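You operate a simulated robot arm through the tools that you are given. There is no shell and no other tool. Be economical: measure what you need, move in short steps, check, and stop when the job is done.

You are at the controls of a simulated robot arm. One attempt, no reset.

TASK
Add one scoop from the open white tub and stir the die box powder flat.
Fine: orange scoop and blue paddle, both put back; spill none; shut the lid again.

The check looks at the end state, three seconds after you hand in, the way a careful person would. Anything else that was tipped, shoved, dropped, spilled or broken makes it a failure. A push-on lid holds only when it is set on centred and level and pressed home; a screw cap is set on level and turned clockwise until tight.

THE ROBOT
A 6-joint arm with a two-finger gripper, on a carriage that runs on a rail from [0.178, 0] to [-2.162, 0] (x, y) and turns from 191 to 523 degrees about z. Base frame: it is fixed where the carriage stands at the start and does not move with it; the origin is on the floor, on the carriage's upright axis, x ahead of it, y to its left, z up. Readings come in m, degrees, newtons and seconds.
Its first joint turns from -166.0 to 166.0 degrees. Places, roughly: die box lid [0.7, 0, 1.1]; main switch [3.3, 2.1, 1]; orange scoop (8x18x6 cm) [0.6, -0.4, 0.9]. Payload 2.54 kg.
Tool frame: the origin (TCP) lies between the finger pads and is the grasp point; the fingertips stand 0.023 m ahead of it; z points along the fingers, y is the line along which they close. The gripper opens to 0.126 m. The gripper's body begins 0.082 m behind the TCP.
Orientation is told as [roll, pitch, yaw] about the base's x, y, z axes, in that order, counted from this pose: with the fingers straight down and closing along the base's y, the tool's x points along the base's -x, its y along +y and its z along -z.

THE INTERFACE
- The arm moves only by the tool play_rows. Its argument "motion" is a list of rows, each a list of 7 numbers: the turn, a rotation vector about the tool's x, y, z in degrees, then the shift along the tool's x, y, z in m, then the closure in counts, from 0 (fully open) to 255 (shut). In form: [[wx, wy, wz, x, y, z, jaw], ...]. A call has 1 to 12 rows; each row shifts and turns the commanded pose from where the row before left it, along the tool's axes as they then stand. Each row takes 0.2 s and may step no farther than 0.05 m and 8.6 degrees from the row before; otherwise, or with a gripper value out of range, the whole call is refused. A pose out of reach is approached as far as the arm can. The call stops where the force on the tool passes 90 N (or 10 N more than at its start, if that is more) or the arm is blocked; 0.2 s more then pass. The fingers move at their own pace and stop on an object; they squeeze with about 31 N. The grip force told is the motor's: it shows also when the fingers shut on nothing. Time passes only in rows, and 0.2 s behind the last, so rows that do not move let the fingers close. The reply holds the time, the measured pose of the TCP, the force on the tool along the base axes, the opening and the grip force, in the units named above and with some noise, with the torque about the TCP (base axes, N m) and any sound that the robot's microphone picked up.
- Cameras (640 x 400 px; columns grow to the right, rows downward): "scene" is now at [0.0566, 0.1508, 1.6417]; the picture's right is [-0.50, -0.86, 0.00], its down [-0.37, 0.22, -0.90] and it looks along [0.78, -0.45, -0.43] (base axes); focal length 250 px, centre (320, 200). "wrist" rides on the gripper at [0.082, 0.014, -0.122] in the tool frame; the picture's right is [-0.17, 0.99, 0.00], its down [-0.79, -0.13, -0.60] and it looks along [-0.59, -0.10, 0.80] (tool axes); focal length 243 px, centre (320, 200). There is no depth. A picture from a camera that has moved, and an enlarged one, comes with that camera's place and axes in the base frame and with its lens. The place of the scene camera against the robot may be out by one fixed shift of up to 0.012 m in any direction.
- grab_frame(camera): a new picture of that camera. No time passes.
- move_column(by): slides the trunk up (or, below 0, down) by that many m; the arm and the scene camera ride with it, the base frame stays. It gives what a move gives, with no picture.
- base_move(legs): drives the robot by 1 to 6 legs, each [ahead, left, turn to the left] in m, m and degrees, along the robot's own axes; the way and the turn of a leg run together, so that a leg with both is an arc; at most 1.5 m and 180 degrees a leg. The arm and the cameras ride along, it lands a little off, and it stops where it bumps. It keeps to its track: a leg is cut to what the track allows. It gives what a move gives.
- aim_head(pan, tilt): turns the head with the scene camera to pan (to the left, within 120 degrees either way) and tilt (down, from -29 to 69), counted from straight ahead of the robot. It gives what a move gives.
- enlarge(camera, box): a new picture of the part [left, top, right, bottom] of that camera's present view, enlarged. No time passes.
- hand_in(): hands the job in; it is judged then, once.

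Go step by step. Nothing tells you exact positions but the pictures and the camera data: compare them with the known pose of the tool, close in by small moves and look again before you grip or let go. The budget is 120 turns and 78 pictures, counting those below and the enlarged ones. Unless the task says otherwise, let go and move clear before handing in.

The tools are called by a JSON object that holds its "name" and its "arguments". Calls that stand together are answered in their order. play_rows: Moves the arm, as the interface text tells. Its arguments: {"type":"object","properties":{"motion":{"type":"array"}},"required":["motion"]} The other tools are called the same way: move_column (by) slides the trunk up or down; base_move (legs) drives the base; aim_head (pan, tilt) turns the head that bears the scene camera; grab_frame (camera) takes a picture; enlarge (camera, box) takes an enlarged picture of a part of a camera's view; hand_in () hands the job in.

At the start:

```text
time_s: 0.0
eef_pos: [0.3834, -0.0594, 1.5228]
tcp_rot: [0.0, 0.0, -0.1]
wrist_force: [-0.2, -0.6, 0.4]
wrist_torque: [0.0, 0.01, -0.02]
width: 0.1259
grip_force: 0.1
trunk travel left (down, up): [-0.425, 0.065]
robot x, y, heading: [0.001, -0.0003, -0.0]
head pan, tilt: [-30.2, 25.6]
```

scene: 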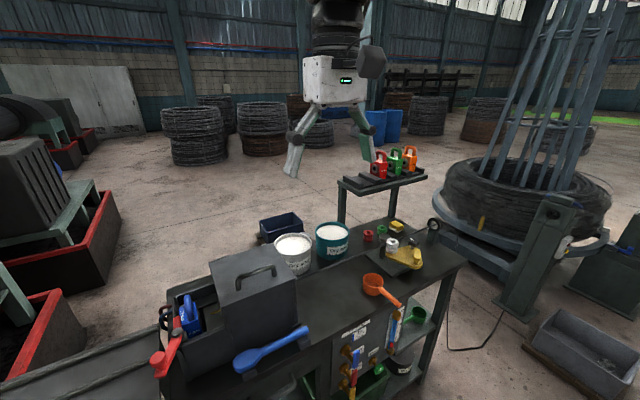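
wrist: 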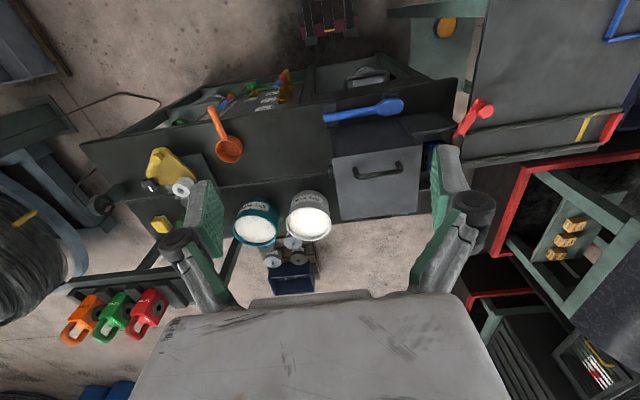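

I see the die box with its handled lid, the white and teal tubs, the orange scoop and the blue paddle on the bench. First I enlarge the views to locate them.

{"name": "enlarge", "arguments": {"camera": "scene", "box": [140, 200, 340, 400]}}

{"name": "enlarge", "arguments": {"camera": "scene", "box": [260, 200, 460, 400]}}

{"name": "enlarge", "arguments": {"camera": "wrist", "box": [180, 60, 500, 260]}}

```text
2.00 times, centred on (240, 300) of scene
camera zoom: at [0.0566, 0.1508, 1.6417], right [-0.5, -0.86, 0.0], down [-0.37, 0.22, -0.9], along [0.78, -0.45, -0.43], focal length 501 px, centre (480, 0)
```

zoom: 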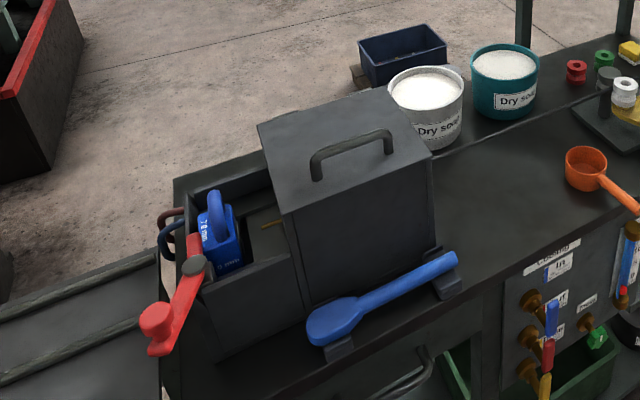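

```text
2.00 times, centred on (360, 300) of scene
camera zoom: at [0.0566, 0.1508, 1.6417], right [-0.5, -0.86, 0.0], down [-0.37, 0.22, -0.9], along [0.78, -0.45, -0.43], focal length 501 px, centre (240, 0)
```

zoom: 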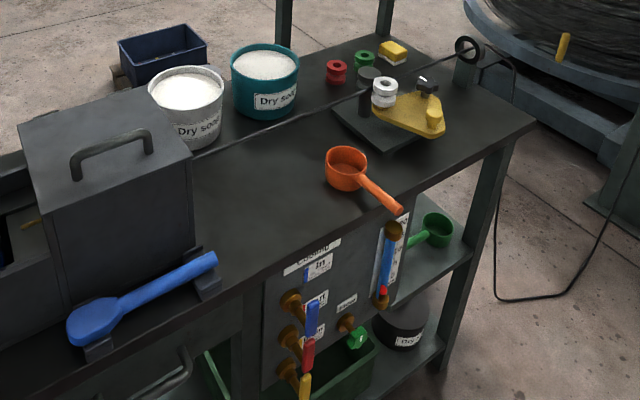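

```text
2.00 times, centred on (340, 160) of wrist
camera zoom: at [0.3008, -0.0453, 1.644], right [0.17, 0.99, 0.0], down [0.79, -0.13, 0.6], along [0.59, -0.1, -0.8], focal length 485 px, centre (280, 280)
```

zoom: 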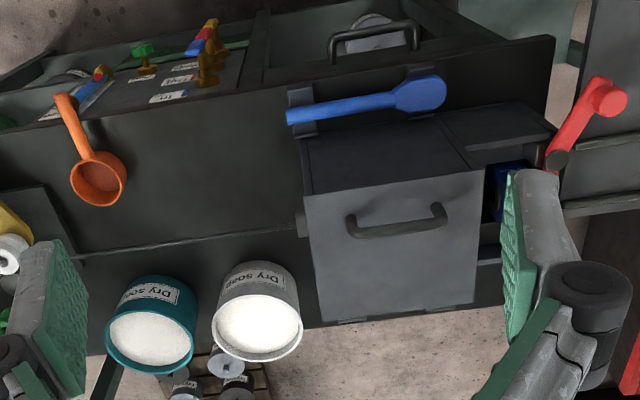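

The lid top appears to be at z≈1.148 and spans x .553–.753, y −.06–.14. The handle sits near its front edge at about (.60,.04), so it is probably hinged at the rear. I'll move closer to check.

{"name": "play_rows", "arguments": {"motion": [[0, 0, 0, -0.028, 0.02, 0.02, 0], [0, 0, 0, -0.028, 0.02, 0.02, 0], [0, 0, 0, -0.028, 0.02, 0.02, 0], [0, 0, 0, -0.028, 0.02, 0.02, 0], [0, 0, 0, -0.028, 0.02, 0.02, 0], [0, 0, 0, 0, 0, 0, 0]]}}

{"name": "grab_frame", "arguments": {"camera": "wrist"}}

{"name": "grab_frame", "arguments": {"camera": "scene"}}

```text
time_s: 1.4
eef_pos: [0.5242, 0.0415, 1.4217]
tcp_rot: [0.0, 0.0, -0.1]
wrist_force: [0.6, -0.1, 0.0]
wrist_torque: [-0.05, 0.04, 0.03]
width: 0.1258
grip_force: 0.0
trunk travel left (down, up): [-0.425, 0.065]
robot x, y, heading: [-0.0026, -0.0005, 0.1]
head pan, tilt: [-30.2, 25.6]
```

```text
72 pictures are left
camera wrist: at [0.4422, 0.0546, 1.5439], right [0.17, 0.99, 0.0], down [0.79, -0.13, 0.6], along [0.59, -0.1, -0.8], focal length 243 px, centre (320, 200)
```

wrist: 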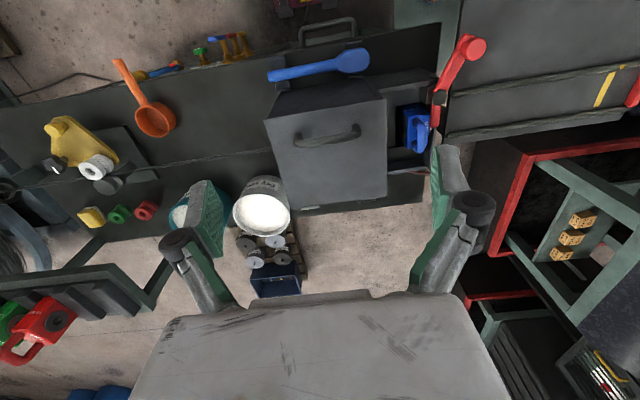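

```text
71 pictures are left
camera scene: at [0.0567, 0.151, 1.6417], right [-0.5, -0.86, 0.0], down [-0.37, 0.22, -0.9], along [0.78, -0.45, -0.43], focal length 250 px, centre (320, 200)
```

scene: 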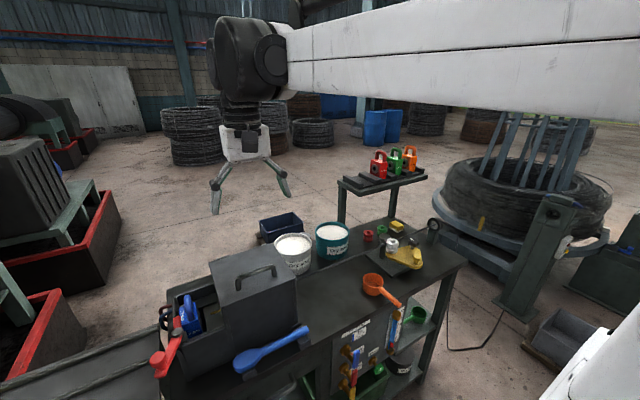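

{"name": "enlarge", "arguments": {"camera": "wrist", "box": [250, 60, 450, 220]}}

```text
2.50 times, centred on (350, 140) of wrist
camera zoom: at [0.4422, 0.0546, 1.5439], right [0.17, 0.99, 0.0], down [0.79, -0.13, 0.6], along [0.59, -0.1, -0.8], focal length 606 px, centre (245, 350)
```

zoom: 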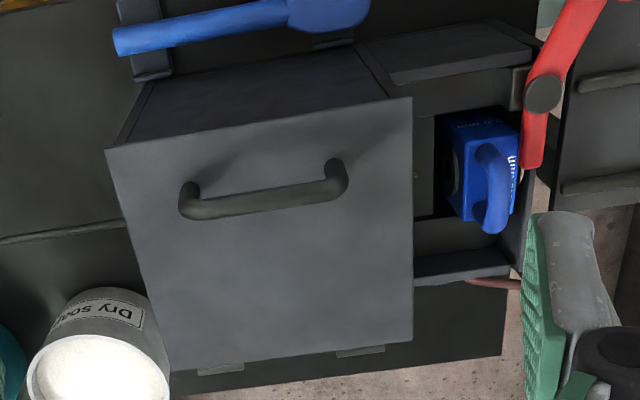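

The enlarged view shows hinge tabs at the lid's rear edge (x≈.755). The handle bar is at about (.592,.040,1.187) and runs along y. I turn the gripper so it closes along x and come in above the bar.

{"name": "play_rows", "arguments": {"motion": [[0, 0, -8.2, 0, 0, 0.01, 0], [0, 0, -8.2, 0, 0, 0.01, 0], [0, 0, -8.2, 0, 0, 0.01, 0], [0, 0, -8.2, 0, 0, 0.01, 0], [0, 0, -8.2, 0, 0, 0.01, 0], [0, 0, -8.2, 0, 0, 0.01, 0], [0, 0, -8.2, 0, 0, 0.01, 0], [0, 0, -8.2, 0, 0, 0.01, 0], [0, 0, -8.2, 0, 0, 0.01, 0], [0, 0, -8.2, 0, 0, 0.01, 0], [0, 0, -8.0, 0, 0, 0.01, 0], [0, 0, 0, 0, 0, 0, 0]]}}

{"name": "play_rows", "arguments": {"motion": [[0, 0, 0, 0, -0.034, 0.02, 80], [0, 0, 0, 0, -0.034, 0.02, 80], [0, 0, 0, 0, 0, 0.0, 80]]}}

{"name": "grab_frame", "arguments": {"camera": "wrist"}}

{"name": "grab_frame", "arguments": {"camera": "scene"}}

```text
time_s: 4.0
eef_pos: [0.5232, 0.0406, 1.3131]
tcp_rot: [0.0, 0.0, 90.1]
wrist_force: [0.3, 1.0, 0.6]
wrist_torque: [0.01, 0.01, 0.01]
width: 0.1259
grip_force: 0.1
trunk travel left (down, up): [-0.425, 0.065]
robot x, y, heading: [-0.0022, -0.0035, 0.0]
head pan, tilt: [-30.2, 25.6]
```

```text
time_s: 4.8
eef_pos: [0.5914, 0.0391, 1.2722]
tcp_rot: [0.0, 0.0, 90.1]
wrist_force: [0.1, -0.5, 0.7]
wrist_torque: [-0.04, 0.01, 0.02]
width: 0.0865
grip_force: 0.0
trunk travel left (down, up): [-0.425, 0.065]
robot x, y, heading: [0.0009, 0.0042, -0.0]
head pan, tilt: [-30.2, 25.6]
```

```text
69 pictures are left
camera wrist: at [0.5775, -0.0429, 1.3936], right [-0.99, 0.17, 0.0], down [0.13, 0.79, 0.6], along [0.1, 0.59, -0.8], focal length 243 px, centre (320, 200)
```

wrist: 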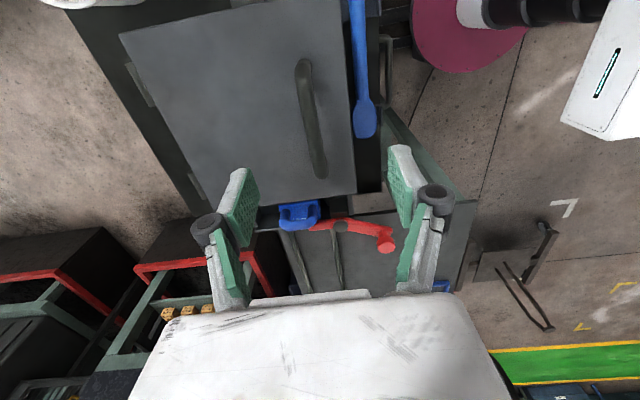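

```text
68 pictures are left
camera scene: at [0.0565, 0.1507, 1.6418], right [-0.5, -0.86, 0.0], down [-0.37, 0.22, -0.9], along [0.78, -0.45, -0.43], focal length 250 px, centre (320, 200)
```

scene: 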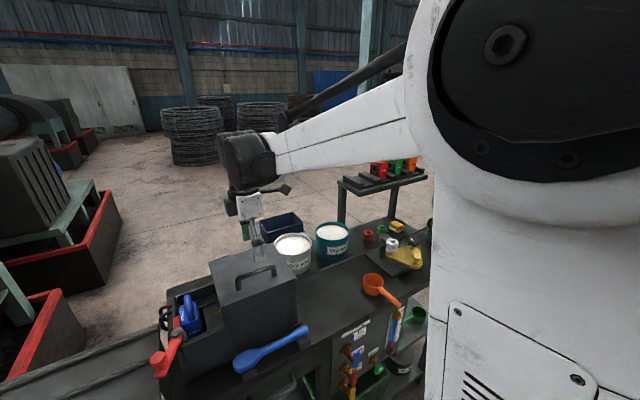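

The bar comes out at x≈.597, so I'll shift 5 mm, lower to z≈1.187 and close.

{"name": "play_rows", "arguments": {"motion": [[0, 0, 0, 0, -0.005, 0.03, 80], [0, 0, 0, 0, 0, 0.03, 80], [0, 0, 0, 0, 0, 0.025, 80], [0, 0, 0, 0, 0, 0, 80], [0, 0, 0, 0, 0, 0, 255], [0, 0, 0, 0, 0, 0, 255], [0, 0, 0, 0, 0, 0, 255], [0, 0, 0, 0, 0, 0, 255]]}}

{"name": "grab_frame", "arguments": {"camera": "wrist"}}

```text
time_s: 6.6
eef_pos: [0.5969, 0.0402, 1.1875]
tcp_rot: [0.0, 0.0, 90.0]
wrist_force: [24.4, 0.7, 2.6]
wrist_torque: [0.03, -0.42, 0.09]
width: 0.0126
grip_force: 39.1
trunk travel left (down, up): [-0.425, 0.065]
robot x, y, heading: [-0.0015, 0.0024, -0.1]
head pan, tilt: [-30.2, 25.6]
```

```text
67 pictures are left
camera wrist: at [0.5841, -0.0414, 1.3086], right [-0.99, 0.17, 0.0], down [0.13, 0.79, 0.6], along [0.1, 0.59, -0.8], focal length 243 px, centre (320, 200)
```

wrist: 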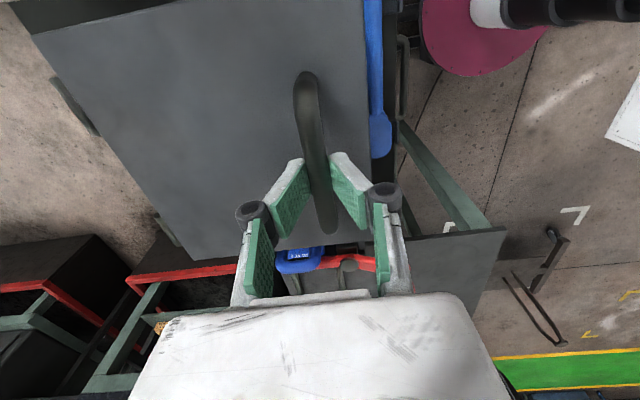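

Gripped the bar (width 12.6 mm). I now lift the lid along the arc about its rear hinge.

{"name": "play_rows", "arguments": {"motion": [[0, 0, 0, 0, -0.0016, 0, 255], [0, 0, 0, 0, -0.0067, -0.021, 255], [0, 0, 0, 0, -0.009, -0.0185, 255], [0, 0, 0, 0, -0.0118, -0.0177, 255], [0, 0, 0, 0, -0.0136, -0.0164, 255], [0, 0, 0, 0, 0, 0, 255]]}}

{"name": "grab_frame", "arguments": {"camera": "scene"}}

```text
time_s: 8.0
eef_pos: [0.6414, 0.0405, 1.2588]
tcp_rot: [0.1, 0.0, 90.0]
wrist_force: [19.7, -6.5, -24.0]
wrist_torque: [-0.38, -0.09, -0.28]
width: 0.0104
grip_force: 37.9
trunk travel left (down, up): [-0.425, 0.065]
robot x, y, heading: [0.002, 0.0012, -0.1]
head pan, tilt: [-30.2, 25.6]
```

```text
66 pictures are left
camera scene: at [0.0606, 0.1502, 1.6415], right [-0.5, -0.86, 0.0], down [-0.38, 0.22, -0.9], along [0.78, -0.45, -0.43], focal length 250 px, centre (320, 200)
```

scene: 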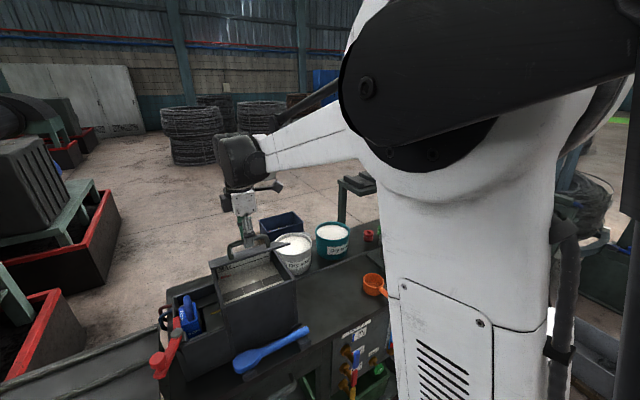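

The lid is rising on its hinge and powder is visible inside. I continue the arc.

{"name": "play_rows", "arguments": {"motion": [[0, 0, 0, 0, -0.0157, -0.0142, 255], [0, 0, 0, 0, -0.0177, -0.0122, 255], [0, 0, 0, 0, -0.019, -0.0097, 255], [0, 0, 0, 0, -0.02, -0.007, 255], [0, 0, 0, 0, -0.021, -0.0045, 255], [0, 0, 0, 0, -0.021, -0.0015, 255], [0, 0, 0, 0, 0, 0, 255]]}}

{"name": "grab_frame", "arguments": {"camera": "wrist"}}

```text
time_s: 9.6
eef_pos: [0.7528, 0.0399, 1.3099]
tcp_rot: [0.2, 0.0, 90.0]
wrist_force: [0.5, -1.6, -20.3]
wrist_torque: [-0.03, 0.03, -0.53]
width: 0.0105
grip_force: 38.1
trunk travel left (down, up): [-0.425, 0.065]
robot x, y, heading: [-0.0009, -0.0011, 0.2]
head pan, tilt: [-30.2, 25.6]
```

```text
65 pictures are left
camera wrist: at [0.7409, -0.0412, 1.4303], right [-0.99, 0.17, 0.0], down [0.13, 0.79, 0.6], along [0.1, 0.59, -0.8], focal length 243 px, centre (320, 200)
```

wrist: 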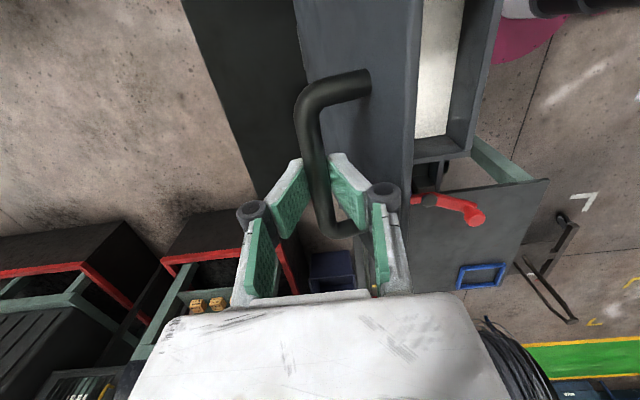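

{"name": "play_rows", "arguments": {"motion": [[0, 0, 0, 0, -0.0213, 0.0011, 255], [0, 0, 0, 0, -0.021, 0.0039, 255], [0, 0, 0, 0, -0.0203, 0.0066, 255], [0, 0, 0, 0, -0.012, 0.005, 255], [0, 0, 0, 0, 0, 0, 255]]}}

{"name": "grab_frame", "arguments": {"camera": "wrist"}}

{"name": "grab_frame", "arguments": {"camera": "scene"}}

```text
time_s: 10.7
eef_pos: [0.8143, 0.0413, 1.3039]
tcp_rot: [0.7, 0.0, 90.0]
wrist_force: [-29.8, -0.5, 45.4]
wrist_torque: [0.65, 7.94, -1.02]
width: 0.0295
grip_force: 44.7
trunk travel left (down, up): [-0.425, 0.065]
robot x, y, heading: [-0.002, -0.0022, -0.2]
head pan, tilt: [-30.2, 25.6]
stopped in row 5: the force on the tool passed its limit at 97 N (the readings are from after the stop); the commanded pose is now the measured one
```

```text
64 pictures are left
camera wrist: at [0.8023, -0.0412, 1.4255], right [-0.99, 0.17, 0.01], down [0.14, 0.79, 0.6], along [0.09, 0.59, -0.8], focal length 243 px, centre (320, 200)
```

wrist: 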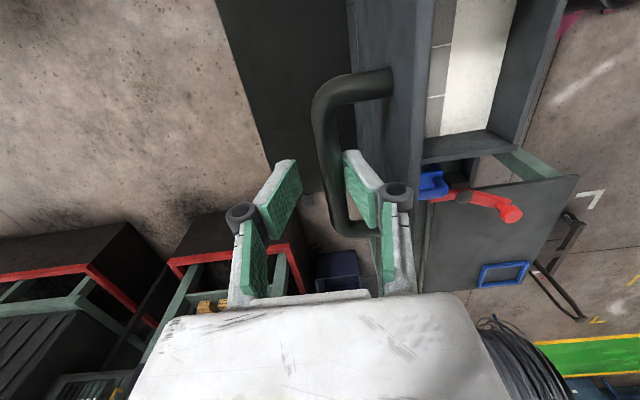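

```text
63 pictures are left
camera scene: at [0.0486, 0.1504, 1.6423], right [-0.5, -0.86, 0.0], down [-0.37, 0.22, -0.9], along [0.78, -0.45, -0.43], focal length 250 px, centre (320, 200)
```

scene: 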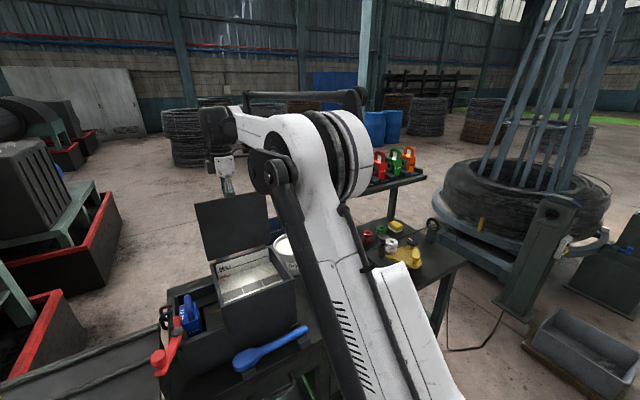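

The lid seems to be at its stop just past vertical, and the grip has partly slipped. I back off and open slightly to see whether it stays up.

{"name": "play_rows", "arguments": {"motion": [[0, 0, 0, 0, 0.004, -0.003, 184], [0, 0, 0, 0, 0.004, -0.003, 184], [0, 0, 0, 0, 0, 0, 175], [0, 0, 0, 0, 0, 0, 175]]}}

{"name": "enlarge", "arguments": {"camera": "wrist", "box": [220, 40, 420, 280]}}

{"name": "enlarge", "arguments": {"camera": "scene", "box": [140, 140, 340, 380]}}

```text
time_s: 11.7
eef_pos: [0.8159, 0.0411, 1.303]
tcp_rot: [0.5, 0.0, 90.0]
wrist_force: [0.8, -0.1, 0.2]
wrist_torque: [0.0, -0.01, 0.02]
width: 0.0389
grip_force: 0.1
trunk travel left (down, up): [-0.425, 0.065]
robot x, y, heading: [0.0017, 0.001, 0.0]
head pan, tilt: [-30.2, 25.6]
```

```text
1.67 times, centred on (320, 160) of wrist
camera zoom: at [0.8028, -0.041, 1.4243], right [-0.99, 0.17, 0.01], down [0.14, 0.79, 0.6], along [0.09, 0.59, -0.8], focal length 404 px, centre (320, 267)
```

zoom: 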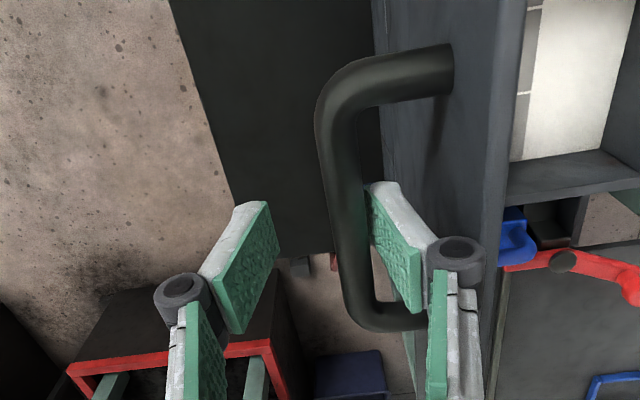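

```text
1.67 times, centred on (240, 260) of scene
camera zoom: at [0.0565, 0.1507, 1.6417], right [-0.5, -0.86, 0.0], down [-0.37, 0.22, -0.9], along [0.78, -0.45, -0.43], focal length 417 px, centre (453, 100)
```

zoom: 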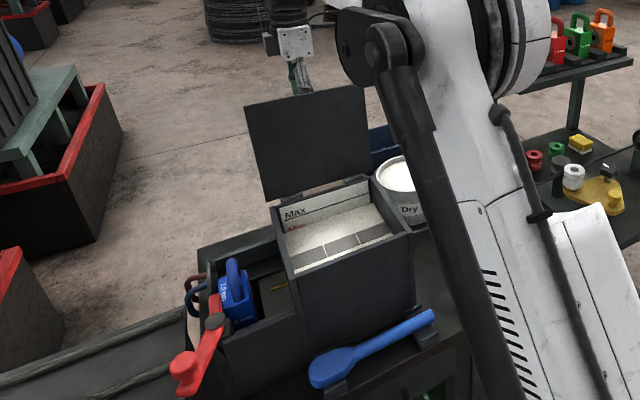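

The lid stands open on its own, with zero force on the tool. I withdraw straight up, then look into the box.

{"name": "play_rows", "arguments": {"motion": [[0, 0, 0, 0, 0, -0.02, 175], [0, 0, 0, 0, 0, -0.04, 175], [0, 0, 0, 0, 0, -0.045, 175], [0, 0, 0, 0, 0, -0.045, 175], [0, 0, 0, 0, 0.0, 0, 100]]}}

{"name": "play_rows", "arguments": {"motion": [[0, 0, 8.2, 0, 0.04, 0, 0], [0, 0, 8.2, 0.005, 0.04, 0, 0], [0, 0, 8.2, 0.01, 0.04, 0, 0], [0, 0, 8.2, 0.016, 0.034, 0, 0], [0, 0, 8.2, 0.021, 0.03, 0, 0], [0, 0, 8.2, 0.024, 0.025, 0, 0], [0, 0, 8.2, 0.028, 0.02, 0, 0], [0, 0, 8.2, 0.03, 0.015, 0, 0], [0, 0, 8.2, 0.03, 0.01, 0, 0], [0, 0, 8.2, 0.03, 0, 0, 0], [0, 0, 8.0, 0.03, 0, 0, 0], [0, 0, 0, 0.03, 0, 0, 0]]}}

{"name": "grab_frame", "arguments": {"camera": "wrist"}}

{"name": "grab_frame", "arguments": {"camera": "scene"}}

```text
time_s: 12.8
eef_pos: [0.8168, 0.0399, 1.4535]
tcp_rot: [0.4, 0.1, 90.0]
wrist_force: [0.2, -0.4, 0.1]
wrist_torque: [-0.01, 0.01, -0.02]
width: 0.0768
grip_force: 0.1
trunk travel left (down, up): [-0.425, 0.065]
robot x, y, heading: [-0.0011, -0.0009, -0.2]
head pan, tilt: [-30.2, 25.6]
```

```text
time_s: 15.4
eef_pos: [0.3976, 0.0195, 1.4583]
tcp_rot: [0.0, 0.4, -0.1]
wrist_force: [-0.3, 0.4, -0.2]
wrist_torque: [-0.03, 0.03, 0.01]
width: 0.1264
grip_force: 0.1
trunk travel left (down, up): [-0.425, 0.065]
robot x, y, heading: [-0.0016, -0.0001, -0.2]
head pan, tilt: [-30.2, 25.6]
```

```text
60 pictures are left
camera wrist: at [0.3165, 0.0337, 1.5806], right [0.17, 0.99, 0.0], down [0.8, -0.13, 0.59], along [0.58, -0.1, -0.81], focal length 243 px, centre (320, 200)
```

wrist: 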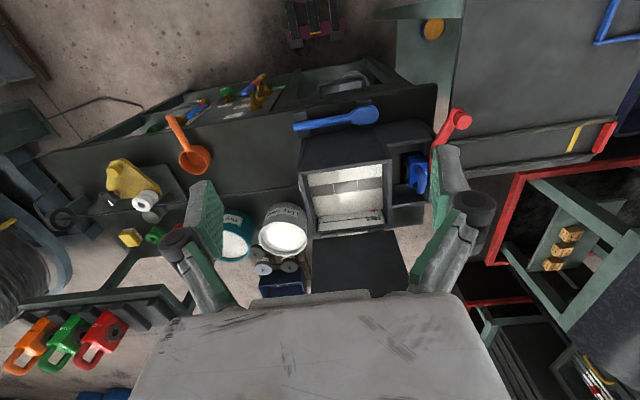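

```text
59 pictures are left
camera scene: at [0.0557, 0.1508, 1.6418], right [-0.5, -0.86, 0.0], down [-0.37, 0.22, -0.9], along [0.78, -0.45, -0.43], focal length 250 px, centre (320, 200)
```

scene: 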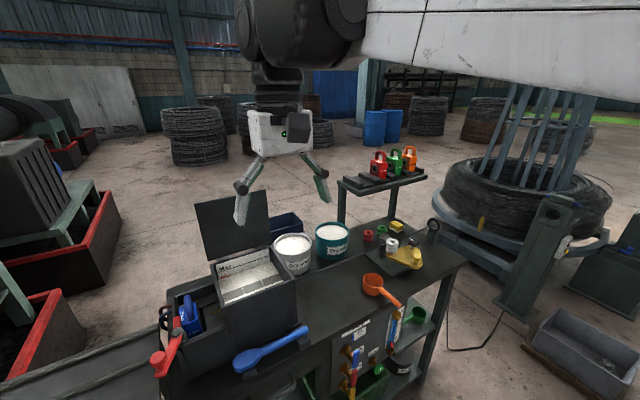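

{"name": "enlarge", "arguments": {"camera": "wrist", "box": [280, 100, 440, 240]}}

{"name": "enlarge", "arguments": {"camera": "scene", "box": [200, 230, 310, 320]}}

{"name": "enlarge", "arguments": {"camera": "scene", "box": [260, 210, 420, 310]}}

```text
2.86 times, centred on (360, 170) of wrist
camera zoom: at [0.3165, 0.0337, 1.5806], right [0.17, 0.99, 0.0], down [0.8, -0.13, 0.59], along [0.58, -0.1, -0.81], focal length 693 px, centre (206, 286)
```

zoom: 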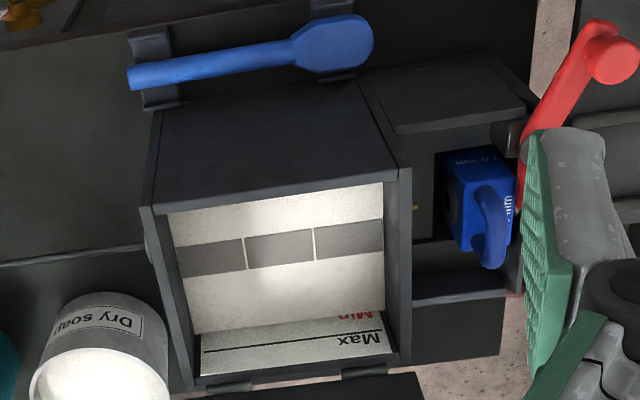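

```text
4.44 times, centred on (255, 275) of scene
camera zoom: at [0.0557, 0.1508, 1.6418], right [-0.5, -0.86, 0.0], down [-0.37, 0.22, -0.9], along [0.78, -0.45, -0.43], focal length 1113 px, centre (609, -133)
```

zoom: 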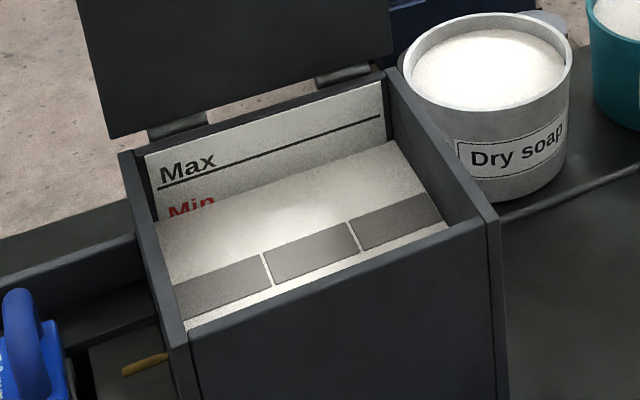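

```text
4.00 times, centred on (340, 260) of scene
camera zoom: at [0.0557, 0.1508, 1.6418], right [-0.5, -0.86, 0.0], down [-0.37, 0.22, -0.9], along [0.78, -0.45, -0.43], focal length 1002 px, centre (240, -40)
```

zoom: 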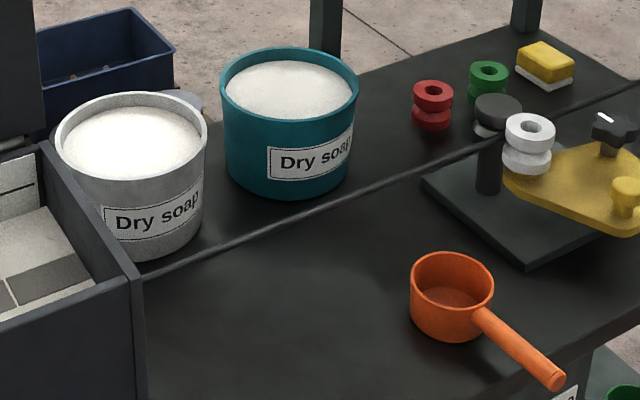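

The powder surface is at z≈1.073 with a grey strip along y at x≈.65. A wire seems to run along y at x≈.64, z≈1.055 from the guide rollers into the box, so I'll carry things well above it. Now I approach the orange scoop.

{"name": "play_rows", "arguments": {"motion": [[0, 0, 0, 0.003, -0.038, 0.028, 0], [0, 0, 0, 0.003, -0.038, 0.028, 0], [0, 0, 0, 0.003, -0.038, 0.028, 0], [0, 0, 0, 0.003, -0.038, 0.028, 0], [0, 0, 0, 0.003, -0.038, 0.028, 0], [0, 0, 0, 0.003, -0.038, 0.028, 0], [0, 0, 0, 0.003, -0.038, 0.028, 0], [0, 0, 0, 0.003, -0.038, 0.028, 0], [0, 0, 0, 0.003, -0.038, 0.028, 0], [0, 0, 0, 0.003, -0.038, 0.028, 0], [0, 0, 0, 0, 0, 0, 0]]}}

{"name": "grab_frame", "arguments": {"camera": "wrist"}}

{"name": "grab_frame", "arguments": {"camera": "scene"}}

```text
time_s: 17.9
eef_pos: [0.3656, -0.363, 1.1803]
tcp_rot: [0.0, 0.4, 0.0]
wrist_force: [0.4, -0.2, -0.1]
wrist_torque: [0.06, 0.0, -0.04]
width: 0.1261
grip_force: 0.1
trunk travel left (down, up): [-0.425, 0.065]
robot x, y, heading: [-0.0011, 0.0012, 0.3]
head pan, tilt: [-30.2, 25.6]
```

```text
55 pictures are left
camera wrist: at [0.2842, -0.3486, 1.3014], right [0.17, 0.99, 0.0], down [0.8, -0.13, 0.59], along [0.58, -0.1, -0.81], focal length 243 px, centre (320, 200)
```

wrist: 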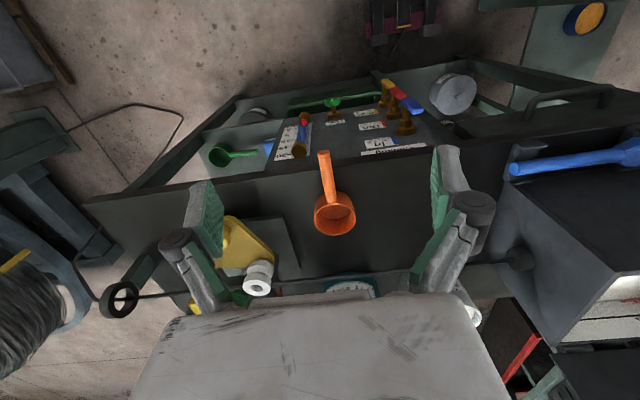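

```text
54 pictures are left
camera scene: at [0.0563, 0.1501, 1.6418], right [-0.5, -0.86, 0.0], down [-0.37, 0.22, -0.9], along [0.78, -0.45, -0.43], focal length 250 px, centre (320, 200)
```

scene: 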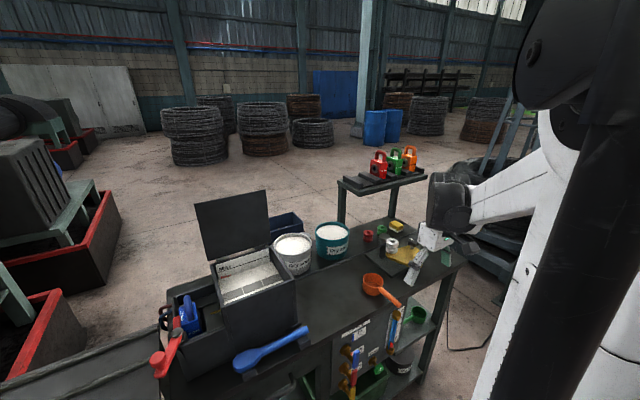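

{"name": "enlarge", "arguments": {"camera": "wrist", "box": [270, 130, 400, 250]}}

{"name": "enlarge", "arguments": {"camera": "scene", "box": [340, 250, 430, 320]}}

```text
3.33 times, centred on (335, 190) of wrist
camera zoom: at [0.2842, -0.3486, 1.3014], right [0.17, 0.99, 0.0], down [0.8, -0.13, 0.59], along [0.58, -0.1, -0.81], focal length 809 px, centre (270, 233)
```

zoom: 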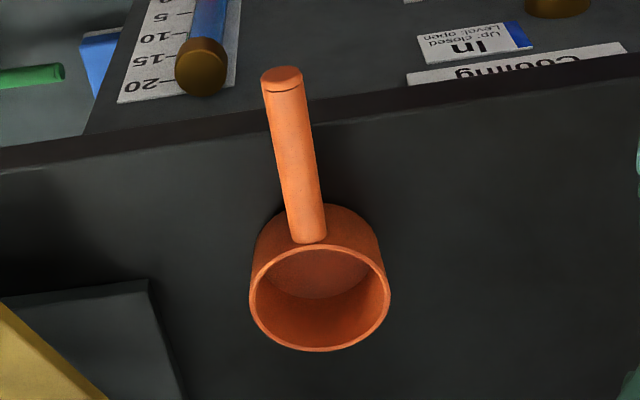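

```text
5.71 times, centred on (385, 285) of scene
camera zoom: at [0.0563, 0.1501, 1.6418], right [-0.5, -0.86, 0.0], down [-0.37, 0.22, -0.9], along [0.78, -0.45, -0.43], focal length 1431 px, centre (-51, -286)
```

zoom: 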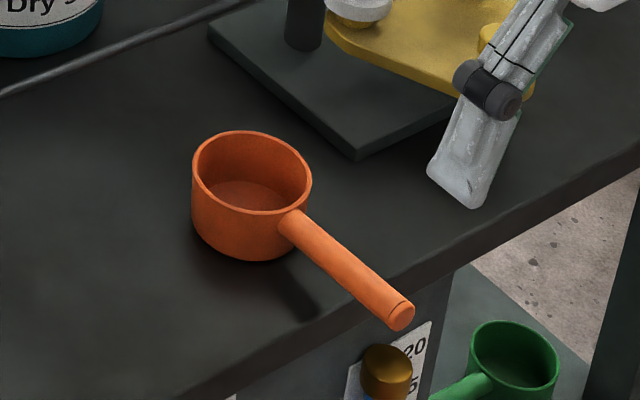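

The scoop's cup rim centre is at about (.571,−.370,.967). Its handle runs along −x at y≈−.370, z≈.955, from x .535 to .445. I want the tool tilted forward with the camera on top, so I back the base up for room, flip the tool 180°, then tilt it 60°.

{"name": "base_move", "arguments": {"legs": [[-0.2, 0, 0]]}}

{"name": "play_rows", "arguments": {"motion": [[0, 0, -8.57, 0, 0, 0, 60], [0, 0, -8.57, 0, 0, 0, 60], [0, 0, -8.57, 0, 0, 0, 60], [0, 0, -8.57, 0, 0, 0, 60], [0, 0, -8.57, 0, 0, 0, 60], [0, 0, -8.57, 0, 0, 0, 60], [0, 0, -8.57, 0, 0, 0, 60], [0, 0, -8.57, 0, 0, 0, 60], [0, 0, -8.57, 0, 0, 0, 60], [0, 0, -8.57, 0, 0, 0, 60], [0, 0, -8.57, 0, 0, 0, 60], [0, 0, -8.57, 0, 0, 0, 60]]}}

{"name": "play_rows", "arguments": {"motion": [[0, 0, -8.57, 0, 0, 0, 60], [0, 0, -8.57, 0, 0, 0, 60], [0, 0, -8.57, 0, 0, 0, 60], [0, 0, -8.57, 0, 0, 0, 60], [0, 0, -8.57, 0, 0, 0, 60], [0, 0, -8.57, 0, 0, 0, 60], [0, 0, -8.57, 0, 0, 0, 60], [0, 0, -8.57, 0, 0, 0, 60], [0, 0, -8.57, 0, 0, 0, 60], [0, 0, 0, 0, 0, 0, 60]]}}

{"name": "play_rows", "arguments": {"motion": [[0, 8.57, 0, 0, 0, 0, 60], [0, 8.57, 0, 0, 0, 0, 60], [0, 8.57, 0, 0, 0, 0, 60], [0, 8.57, 0, 0, 0, 0, 60], [0, 8.57, 0, 0, 0, 0, 60], [0, 8.57, 0, 0, 0, 0, 60], [0, 8.57, 0, 0, 0, 0, 60], [0, 0, 0, 0, 0, 0, 60]]}}

{"name": "grab_frame", "arguments": {"camera": "wrist"}}

```text
time_s: 19.4
eef_pos: [0.1683, -0.3599, 1.1803]
tcp_rot: [0.1, 0.4, 0.3]
wrist_force: [-0.5, 0.4, 0.0]
wrist_torque: [-0.03, -0.02, 0.01]
width: 0.1259
grip_force: 0.1
trunk travel left (down, up): [-0.425, 0.065]
robot x, y, heading: [-0.2004, 0.0003, 0.2]
head pan, tilt: [-30.2, 25.6]
```

```text
time_s: 22.0
eef_pos: [0.1688, -0.36, 1.1786]
tcp_rot: [0.4, -0.1, 103.2]
wrist_force: [0.0, 0.1, 0.8]
wrist_torque: [0.0, -0.03, 0.02]
width: 0.0963
grip_force: 0.0
trunk travel left (down, up): [-0.425, 0.065]
robot x, y, heading: [-0.1965, 0.0025, 0.3]
head pan, tilt: [-30.2, 25.6]
```

```text
time_s: 24.2
eef_pos: [0.3019, -0.1082, 1.1811]
tcp_rot: [3.5, -0.9, 161.3]
wrist_force: [0.8, -0.4, -0.4]
wrist_torque: [0.03, 0.01, -0.02]
width: 0.0964
grip_force: 0.1
out of reach, approached as far as the arm can: row 3, 4, 5, 6, 7, 8, 9
trunk travel left (down, up): [-0.425, 0.065]
robot x, y, heading: [-0.1995, -0.0022, 0.1]
head pan, tilt: [-30.2, 25.6]
```

```text
time_s: 26.0
eef_pos: [0.3043, -0.0933, 1.1795]
tcp_rot: [4.7, 59.0, 167.7]
wrist_force: [0.4, 0.0, -0.7]
wrist_torque: [0.04, 0.02, 0.0]
width: 0.0965
grip_force: 0.1
out of reach, approached as far as the arm can: row 1
trunk travel left (down, up): [-0.425, 0.065]
robot x, y, heading: [-0.199, 0.0004, 0.3]
head pan, tilt: [-30.2, 25.6]
```

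```text
51 pictures are left
camera wrist: at [0.2421, -0.0831, 1.3131], right [-0.36, -0.93, -0.1], down [-0.85, 0.37, -0.38], along [0.38, -0.05, -0.92], focal length 243 px, centre (320, 200)
```

wrist: 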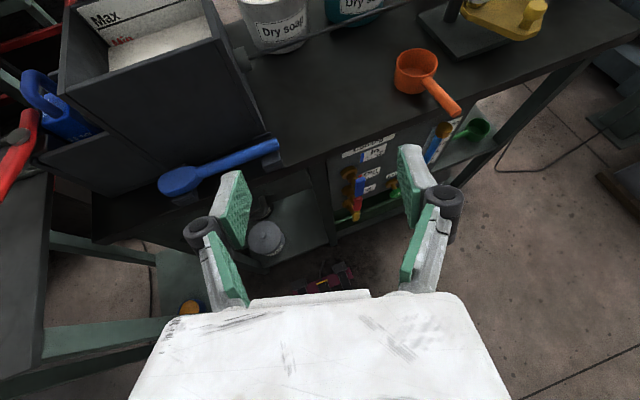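

The joint hit its limit going that way round, though the camera-up attitude is what I want. I'll unwind a full turn about the tool axis the other way to have joint range at negative y.

{"name": "play_rows", "arguments": {"motion": [[0, 0, 8.57, 0, 0, 0, 60], [0, 0, 8.57, 0, 0, 0, 60], [0, 0, 8.57, 0, 0, 0, 60], [0, 0, 8.57, 0, 0, 0, 60], [0, 0, 8.57, 0, 0, 0, 60], [0, 0, 8.57, 0, 0, 0, 60], [0, 0, 8.57, 0, 0, 0, 60], [0, 0, 8.57, 0, 0, 0, 60], [0, 0, 8.57, 0, 0, 0, 60], [0, 0, 8.57, 0, 0, 0, 60], [0, 0, 8.57, 0, 0, 0, 60], [0, 0, 8.57, 0, 0, 0, 60]]}}

{"name": "play_rows", "arguments": {"motion": [[0, 0, 8.57, 0, 0, 0, 60], [0, 0, 8.57, 0, 0, 0, 60], [0, 0, 8.57, 0, 0, 0, 60], [0, 0, 8.57, 0, 0, 0, 60], [0, 0, 8.57, 0, 0, 0, 60], [0, 0, 8.57, 0, 0, 0, 60], [0, 0, 8.57, 0, 0, 0, 60], [0, 0, 8.57, 0, 0, 0, 60], [0, 0, 8.57, 0, 0, 0, 60], [0, 0, 8.57, 0, 0, 0, 60], [0, 0, 8.57, 0, 0, 0, 60], [0, 0, 8.57, 0, 0, 0, 60]]}}

{"name": "play_rows", "arguments": {"motion": [[0, 0, 8.57, 0, 0, 0, 60], [0, 0, 8.57, 0, 0, 0, 60], [0, 0, 8.57, 0, 0, 0, 60], [0, 0, 8.57, 0, 0, 0, 60], [0, 0, 8.57, 0, 0, 0, 60], [0, 0, 8.57, 0, 0, 0, 60], [0, 0, 8.57, 0, 0, 0, 60], [0, 0, 8.57, 0, 0, 0, 60], [0, 0, 8.57, 0, 0, 0, 60], [0, 0, 8.57, 0, 0, 0, 60], [0, 0, 8.57, 0, 0, 0, 60]]}}

```text
time_s: 28.6
eef_pos: [0.3035, -0.0915, 1.1787]
tcp_rot: [-58.5, -8.6, 66.8]
wrist_force: [-0.3, 0.1, -0.3]
wrist_torque: [0.01, 0.01, -0.02]
width: 0.0965
grip_force: 0.0
trunk travel left (down, up): [-0.425, 0.065]
robot x, y, heading: [-0.1967, 0.0031, 0.1]
head pan, tilt: [-30.2, 25.6]
```

```text
time_s: 31.2
eef_pos: [0.3051, -0.0917, 1.1801]
tcp_rot: [32.9, -52.1, -57.2]
wrist_force: [0.1, -0.2, -0.8]
wrist_torque: [-0.02, 0.01, 0.02]
width: 0.0964
grip_force: 0.0
trunk travel left (down, up): [-0.425, 0.065]
robot x, y, heading: [-0.1991, -0.0001, -0.1]
head pan, tilt: [-30.2, 25.6]
```

```text
time_s: 33.6
eef_pos: [0.3035, -0.0929, 1.1797]
tcp_rot: [55.9, 23.1, -122.7]
wrist_force: [-0.3, -0.5, -1.3]
wrist_torque: [0.01, 0.0, 0.01]
width: 0.0965
grip_force: 0.1
trunk travel left (down, up): [-0.425, 0.065]
robot x, y, heading: [-0.1992, 0.001, 0.2]
head pan, tilt: [-30.2, 25.6]
```

{"name": "play_rows", "arguments": {"motion": [[0, 0, 8.57, 0, 0, 0, 60], [0, 0, 8.57, 0, 0, 0, 60], [0, 0, 8.57, 0, 0, 0, 60], [0, 0, 8.57, 0, 0, 0, 60], [0, 0, 8.57, 0, 0, 0, 60], [0, 0, 8.57, 0, 0, 0, 60], [0, 0, 8.57, 0, 0, 0, 60], [5.14, 0, -2.97, 0, 0, 0, 60], [5.14, 0, -2.97, 0, 0, 0, 60], [5.14, 0, -2.97, 0, 0, 0, 60], [0, 0, 0, 0, 0, 0, 60]]}}

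{"name": "play_rows", "arguments": {"motion": [[0, 0, 0, -0.0173, 0.0396, 0.01, 60], [0, 0, 0, -0.0173, 0.0396, 0.01, 60], [0, 0, 0, -0.0173, 0.0396, 0.01, 60], [0, 0, 0, -0.0173, 0.0396, 0.01, 60], [0, 0, 0, -0.0173, 0.0396, 0.01, 60], [0, 0, 0, -0.0173, 0.0396, 0.01, 60], [0, 0, 0, -0.0173, 0.0396, 0.01, 60], [0, 0, 0, 0, 0, 0, 60]]}}

{"name": "grab_frame", "arguments": {"camera": "wrist"}}

```text
time_s: 36.0
eef_pos: [0.2895, -0.1532, 1.1802]
tcp_rot: [3.9, 58.1, -175.2]
wrist_force: [-0.6, -0.6, 0.0]
wrist_torque: [0.0, -0.01, 0.0]
width: 0.0964
grip_force: 0.0
out of reach, approached as far as the arm can: row 5, 6, 7
trunk travel left (down, up): [-0.425, 0.065]
robot x, y, heading: [-0.1994, -0.0011, -0.1]
head pan, tilt: [-30.2, 25.6]
```

```text
time_s: 37.8
eef_pos: [0.2918, -0.4374, 1.0494]
tcp_rot: [3.9, 58.0, -175.2]
wrist_force: [0.7, -1.5, -0.7]
wrist_torque: [0.01, 0.02, 0.02]
width: 0.0962
grip_force: 0.0
trunk travel left (down, up): [-0.425, 0.065]
robot x, y, heading: [-0.1988, -0.0007, 0.4]
head pan, tilt: [-30.2, 25.6]
```

```text
50 pictures are left
camera wrist: at [0.2327, -0.4473, 1.1836], right [-0.06, -0.99, -0.11], down [-0.93, 0.1, -0.36], along [0.37, 0.08, -0.93], focal length 243 px, centre (320, 200)
```

wrist: 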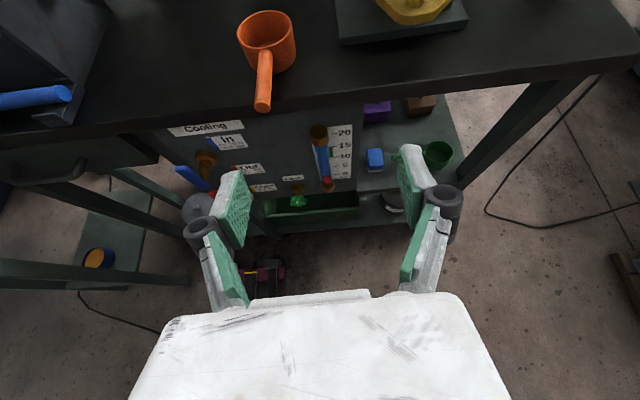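

Tool attitude is now good: heading forward, 58° tilt, camera up. The handle is at y≈−.365, so I approach behind and above it.

{"name": "play_rows", "arguments": {"motion": [[0, 0, 0, 0.0106, -0.0237, 0.0359, 60], [0, 0, 0, 0.0106, -0.0237, 0.0359, 100], [0, 0, 0, 0.0106, -0.0237, 0.0359, 120], [0, 0, 0, 0, 0, 0, 120]]}}

{"name": "grab_frame", "arguments": {"camera": "wrist"}}

```text
time_s: 38.8
eef_pos: [0.3958, -0.3621, 1.0181]
tcp_rot: [3.9, 58.1, -175.2]
wrist_force: [1.1, 0.5, -0.8]
wrist_torque: [-0.01, 0.0, -0.03]
width: 0.0663
grip_force: 0.1
trunk travel left (down, up): [-0.425, 0.065]
robot x, y, heading: [-0.1953, 0.0012, -0.1]
head pan, tilt: [-30.2, 25.6]
```

```text
49 pictures are left
camera wrist: at [0.3367, -0.3725, 1.151], right [-0.06, -0.99, -0.11], down [-0.93, 0.1, -0.36], along [0.37, 0.08, -0.93], focal length 243 px, centre (320, 200)
```

wrist: 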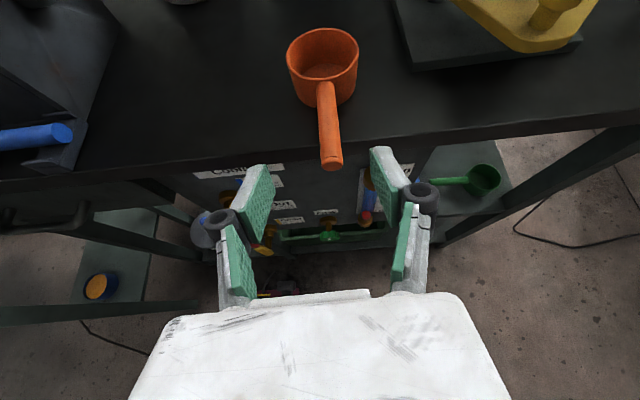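

{"name": "play_rows", "arguments": {"motion": [[0, 0, 0, -0.0022, 0.0023, 0.0343, 120], [0, 0, 0, -0.0022, 0.0023, 0.0343, 120], [0, 0, 0, -0.0022, 0.0023, 0.0343, 120], [0, 0, 0, 0, 0, 0, 120]]}}

{"name": "enlarge", "arguments": {"camera": "wrist", "box": [220, 40, 440, 260]}}

{"name": "enlarge", "arguments": {"camera": "scene", "box": [320, 210, 480, 350]}}

```text
time_s: 39.8
eef_pos: [0.4823, -0.3709, 0.9572]
tcp_rot: [3.9, 58.2, -175.2]
wrist_force: [0.0, 0.3, 0.0]
wrist_torque: [-0.03, 0.01, 0.01]
width: 0.0663
grip_force: 0.1
trunk travel left (down, up): [-0.425, 0.065]
robot x, y, heading: [-0.1971, 0.0004, 0.2]
head pan, tilt: [-30.2, 25.6]
```

```text
1.82 times, centred on (330, 150) of wrist
camera zoom: at [0.4231, -0.3802, 1.0916], right [-0.06, -0.99, -0.11], down [-0.93, 0.1, -0.36], along [0.37, 0.08, -0.93], focal length 441 px, centre (302, 291)
```

zoom: 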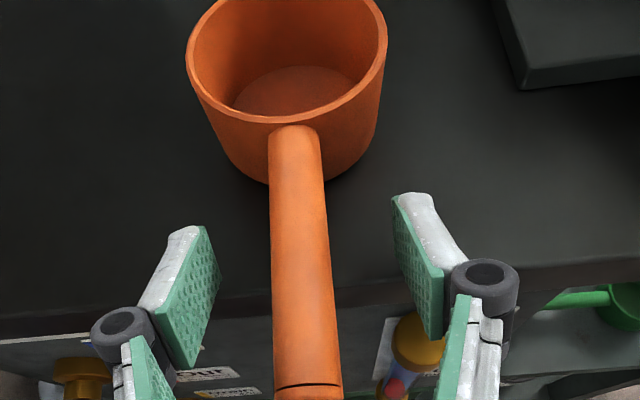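

```text
2.86 times, centred on (400, 280) of scene
camera zoom: at [-0.1422, 0.1508, 1.6417], right [-0.5, -0.87, 0.0], down [-0.37, 0.22, -0.9], along [0.78, -0.45, -0.43], focal length 715 px, centre (91, -29)
```

zoom: 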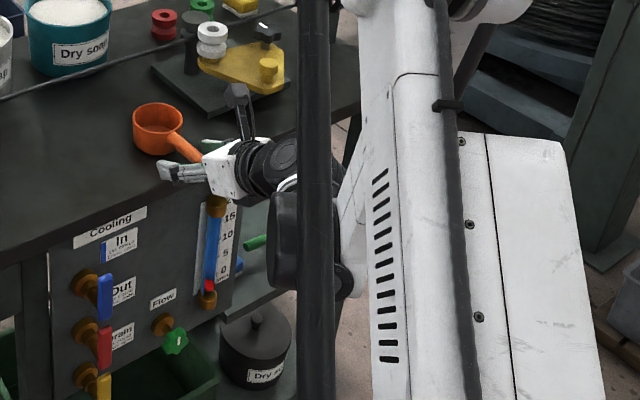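

The handle is centred between the pads, so I close and lift slightly.

{"name": "play_rows", "arguments": {"motion": [[0, 0, 0, 0, 0, 0, 255], [0, 0, 0, 0, 0, 0, 255], [0, 0, 0, 0, 0, 0, 255], [0, 0, 0, 0, 0, 0, 255], [0, 0, 0, 0, 0, 0, 255]]}}

{"name": "play_rows", "arguments": {"motion": [[0, 0, 0, 0.017, 0, -0.0106, 255], [0, 0, 0, 0.034, 0, -0.0212, 255], [0, 0, 0, 0.034, 0, -0.0212, 255], [0, 0, 0, 0.034, 0, -0.0212, 255], [0, 0, 0, 0.034, 0, -0.0212, 255], [0, 0, 0, 0, 0, 0, 255]]}}

{"name": "grab_frame", "arguments": {"camera": "wrist"}}

```text
time_s: 41.0
eef_pos: [0.4824, -0.3692, 0.9572]
tcp_rot: [3.9, 58.1, -175.1]
wrist_force: [-0.3, -0.3, -1.4]
wrist_torque: [0.0, -0.04, -0.01]
width: 0.0057
grip_force: 28.4
trunk travel left (down, up): [-0.425, 0.065]
robot x, y, heading: [-0.1978, -0.0027, 0.1]
head pan, tilt: [-30.2, 25.6]
```

```text
time_s: 42.4
eef_pos: [0.4813, -0.3629, 1.1381]
tcp_rot: [3.8, 58.0, -175.2]
wrist_force: [0.4, 0.2, 0.7]
wrist_torque: [-0.03, -0.04, -0.02]
width: 0.0003
grip_force: 28.3
trunk travel left (down, up): [-0.425, 0.065]
robot x, y, heading: [-0.197, 0.002, 0.1]
head pan, tilt: [-30.2, 25.6]
```

```text
46 pictures are left
camera wrist: at [0.4208, -0.3735, 1.2716], right [-0.06, -0.99, -0.1], down [-0.93, 0.1, -0.36], along [0.37, 0.08, -0.93], focal length 243 px, centre (320, 200)
```

wrist: 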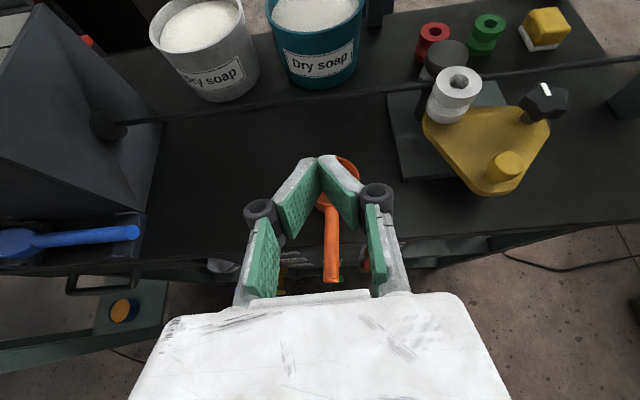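

The grip missed: the fingers shut on nothing and the scoop may have shifted a little. I look closer before another try.

{"name": "play_rows", "arguments": {"motion": [[0, 0, 0, 0.0, 0, -0.04, 120], [0, 0, 0, 0.0, 0, -0.04, 120], [0, 0, 0, 0, 0, 0, 120]]}}

{"name": "enlarge", "arguments": {"camera": "wrist", "box": [240, 60, 420, 240]}}

{"name": "enlarge", "arguments": {"camera": "scene", "box": [320, 210, 480, 350]}}

```text
time_s: 43.2
eef_pos: [0.4136, -0.3629, 1.1815]
tcp_rot: [3.8, 58.1, -175.3]
wrist_force: [0.3, -0.1, -0.5]
wrist_torque: [0.02, 0.03, 0.02]
width: 0.0665
grip_force: 0.1
trunk travel left (down, up): [-0.425, 0.065]
robot x, y, heading: [-0.1996, 0.0008, 0.3]
head pan, tilt: [-30.2, 25.6]
```

```text
2.22 times, centred on (330, 150) of wrist
camera zoom: at [0.3528, -0.3744, 1.3151], right [-0.06, -0.99, -0.11], down [-0.93, 0.1, -0.36], along [0.37, 0.08, -0.93], focal length 539 px, centre (298, 311)
```

zoom: 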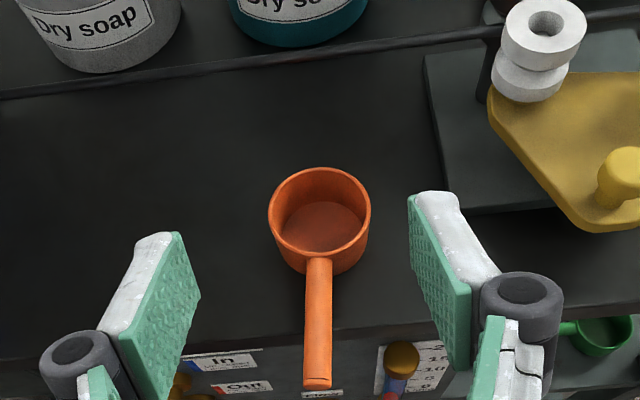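

```text
2.86 times, centred on (400, 280) of scene
camera zoom: at [-0.1428, 0.151, 1.6417], right [-0.5, -0.87, 0.0], down [-0.37, 0.22, -0.9], along [0.78, -0.45, -0.43], focal length 715 px, centre (91, -29)
```

zoom: 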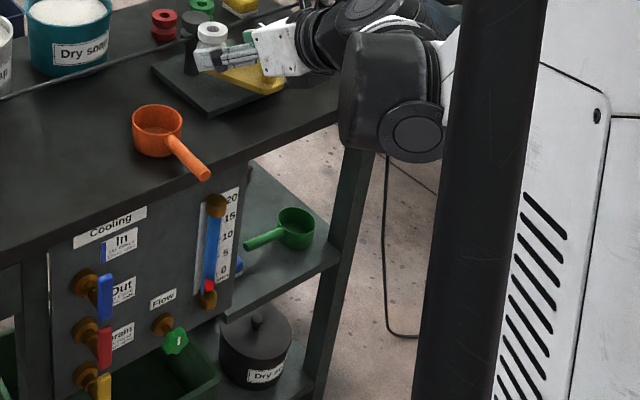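

Both cameras together suggest the handle axis was about 1.5 cm higher than my grip (z≈.972), so the fingers shut under it. I go back in at z≈.972, turned −5° to match the handle.

{"name": "play_rows", "arguments": {"motion": [[-4.25, 0, 2.65, 0, 0, 0, 120], [0, 0, 0, -0.0354, -0.0012, 0.0247, 120], [0, 0, 0, -0.0354, -0.0012, 0.0247, 120], [0, 0, 0, -0.0354, -0.0012, 0.0247, 120], [0, 0, 0, -0.0354, -0.0012, 0.0247, 120], [0, 0, 0, 0, 0, 0.035, 120], [0, 0, 0, 0, 0, 0.035, 120], [0, 0, 0, 0, 0, 0, 120]]}}

{"name": "enlarge", "arguments": {"camera": "wrist", "box": [220, 80, 440, 300]}}

{"name": "enlarge", "arguments": {"camera": "scene", "box": [340, 235, 410, 285]}}

```text
time_s: 45.0
eef_pos: [0.4831, -0.3688, 0.9715]
tcp_rot: [3.9, 58.3, 179.8]
wrist_force: [0.6, 0.6, -0.3]
wrist_torque: [0.01, -0.01, -0.02]
width: 0.0666
grip_force: 0.2
trunk travel left (down, up): [-0.425, 0.065]
robot x, y, heading: [-0.1973, -0.0002, -0.0]
head pan, tilt: [-30.2, 25.6]
```

```text
1.82 times, centred on (330, 190) of wrist
camera zoom: at [0.4219, -0.3753, 1.1053], right [-0.15, -0.98, -0.11], down [-0.91, 0.18, -0.36], along [0.38, 0.04, -0.93], focal length 441 px, centre (302, 218)
```

zoom: 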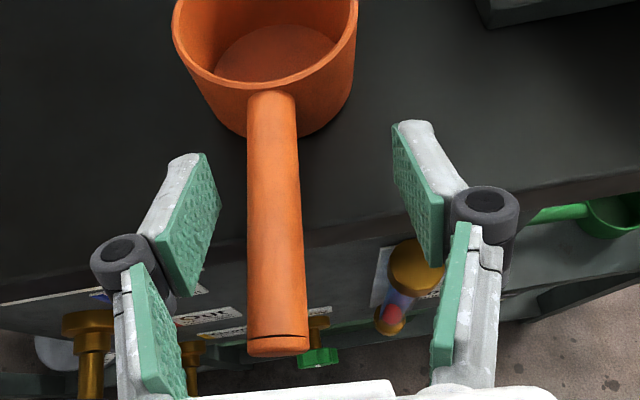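

```text
8.00 times, centred on (375, 260) of scene
camera zoom: at [-0.1422, 0.1508, 1.6418], right [-0.5, -0.87, 0.0], down [-0.37, 0.22, -0.9], along [0.78, -0.45, -0.43], focal length 2003 px, centre (-120, -280)
```

zoom: 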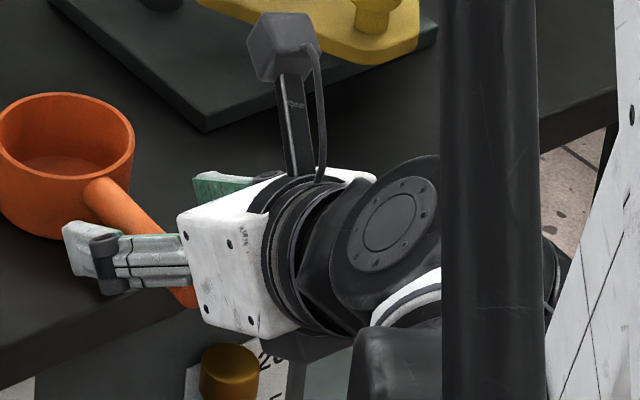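

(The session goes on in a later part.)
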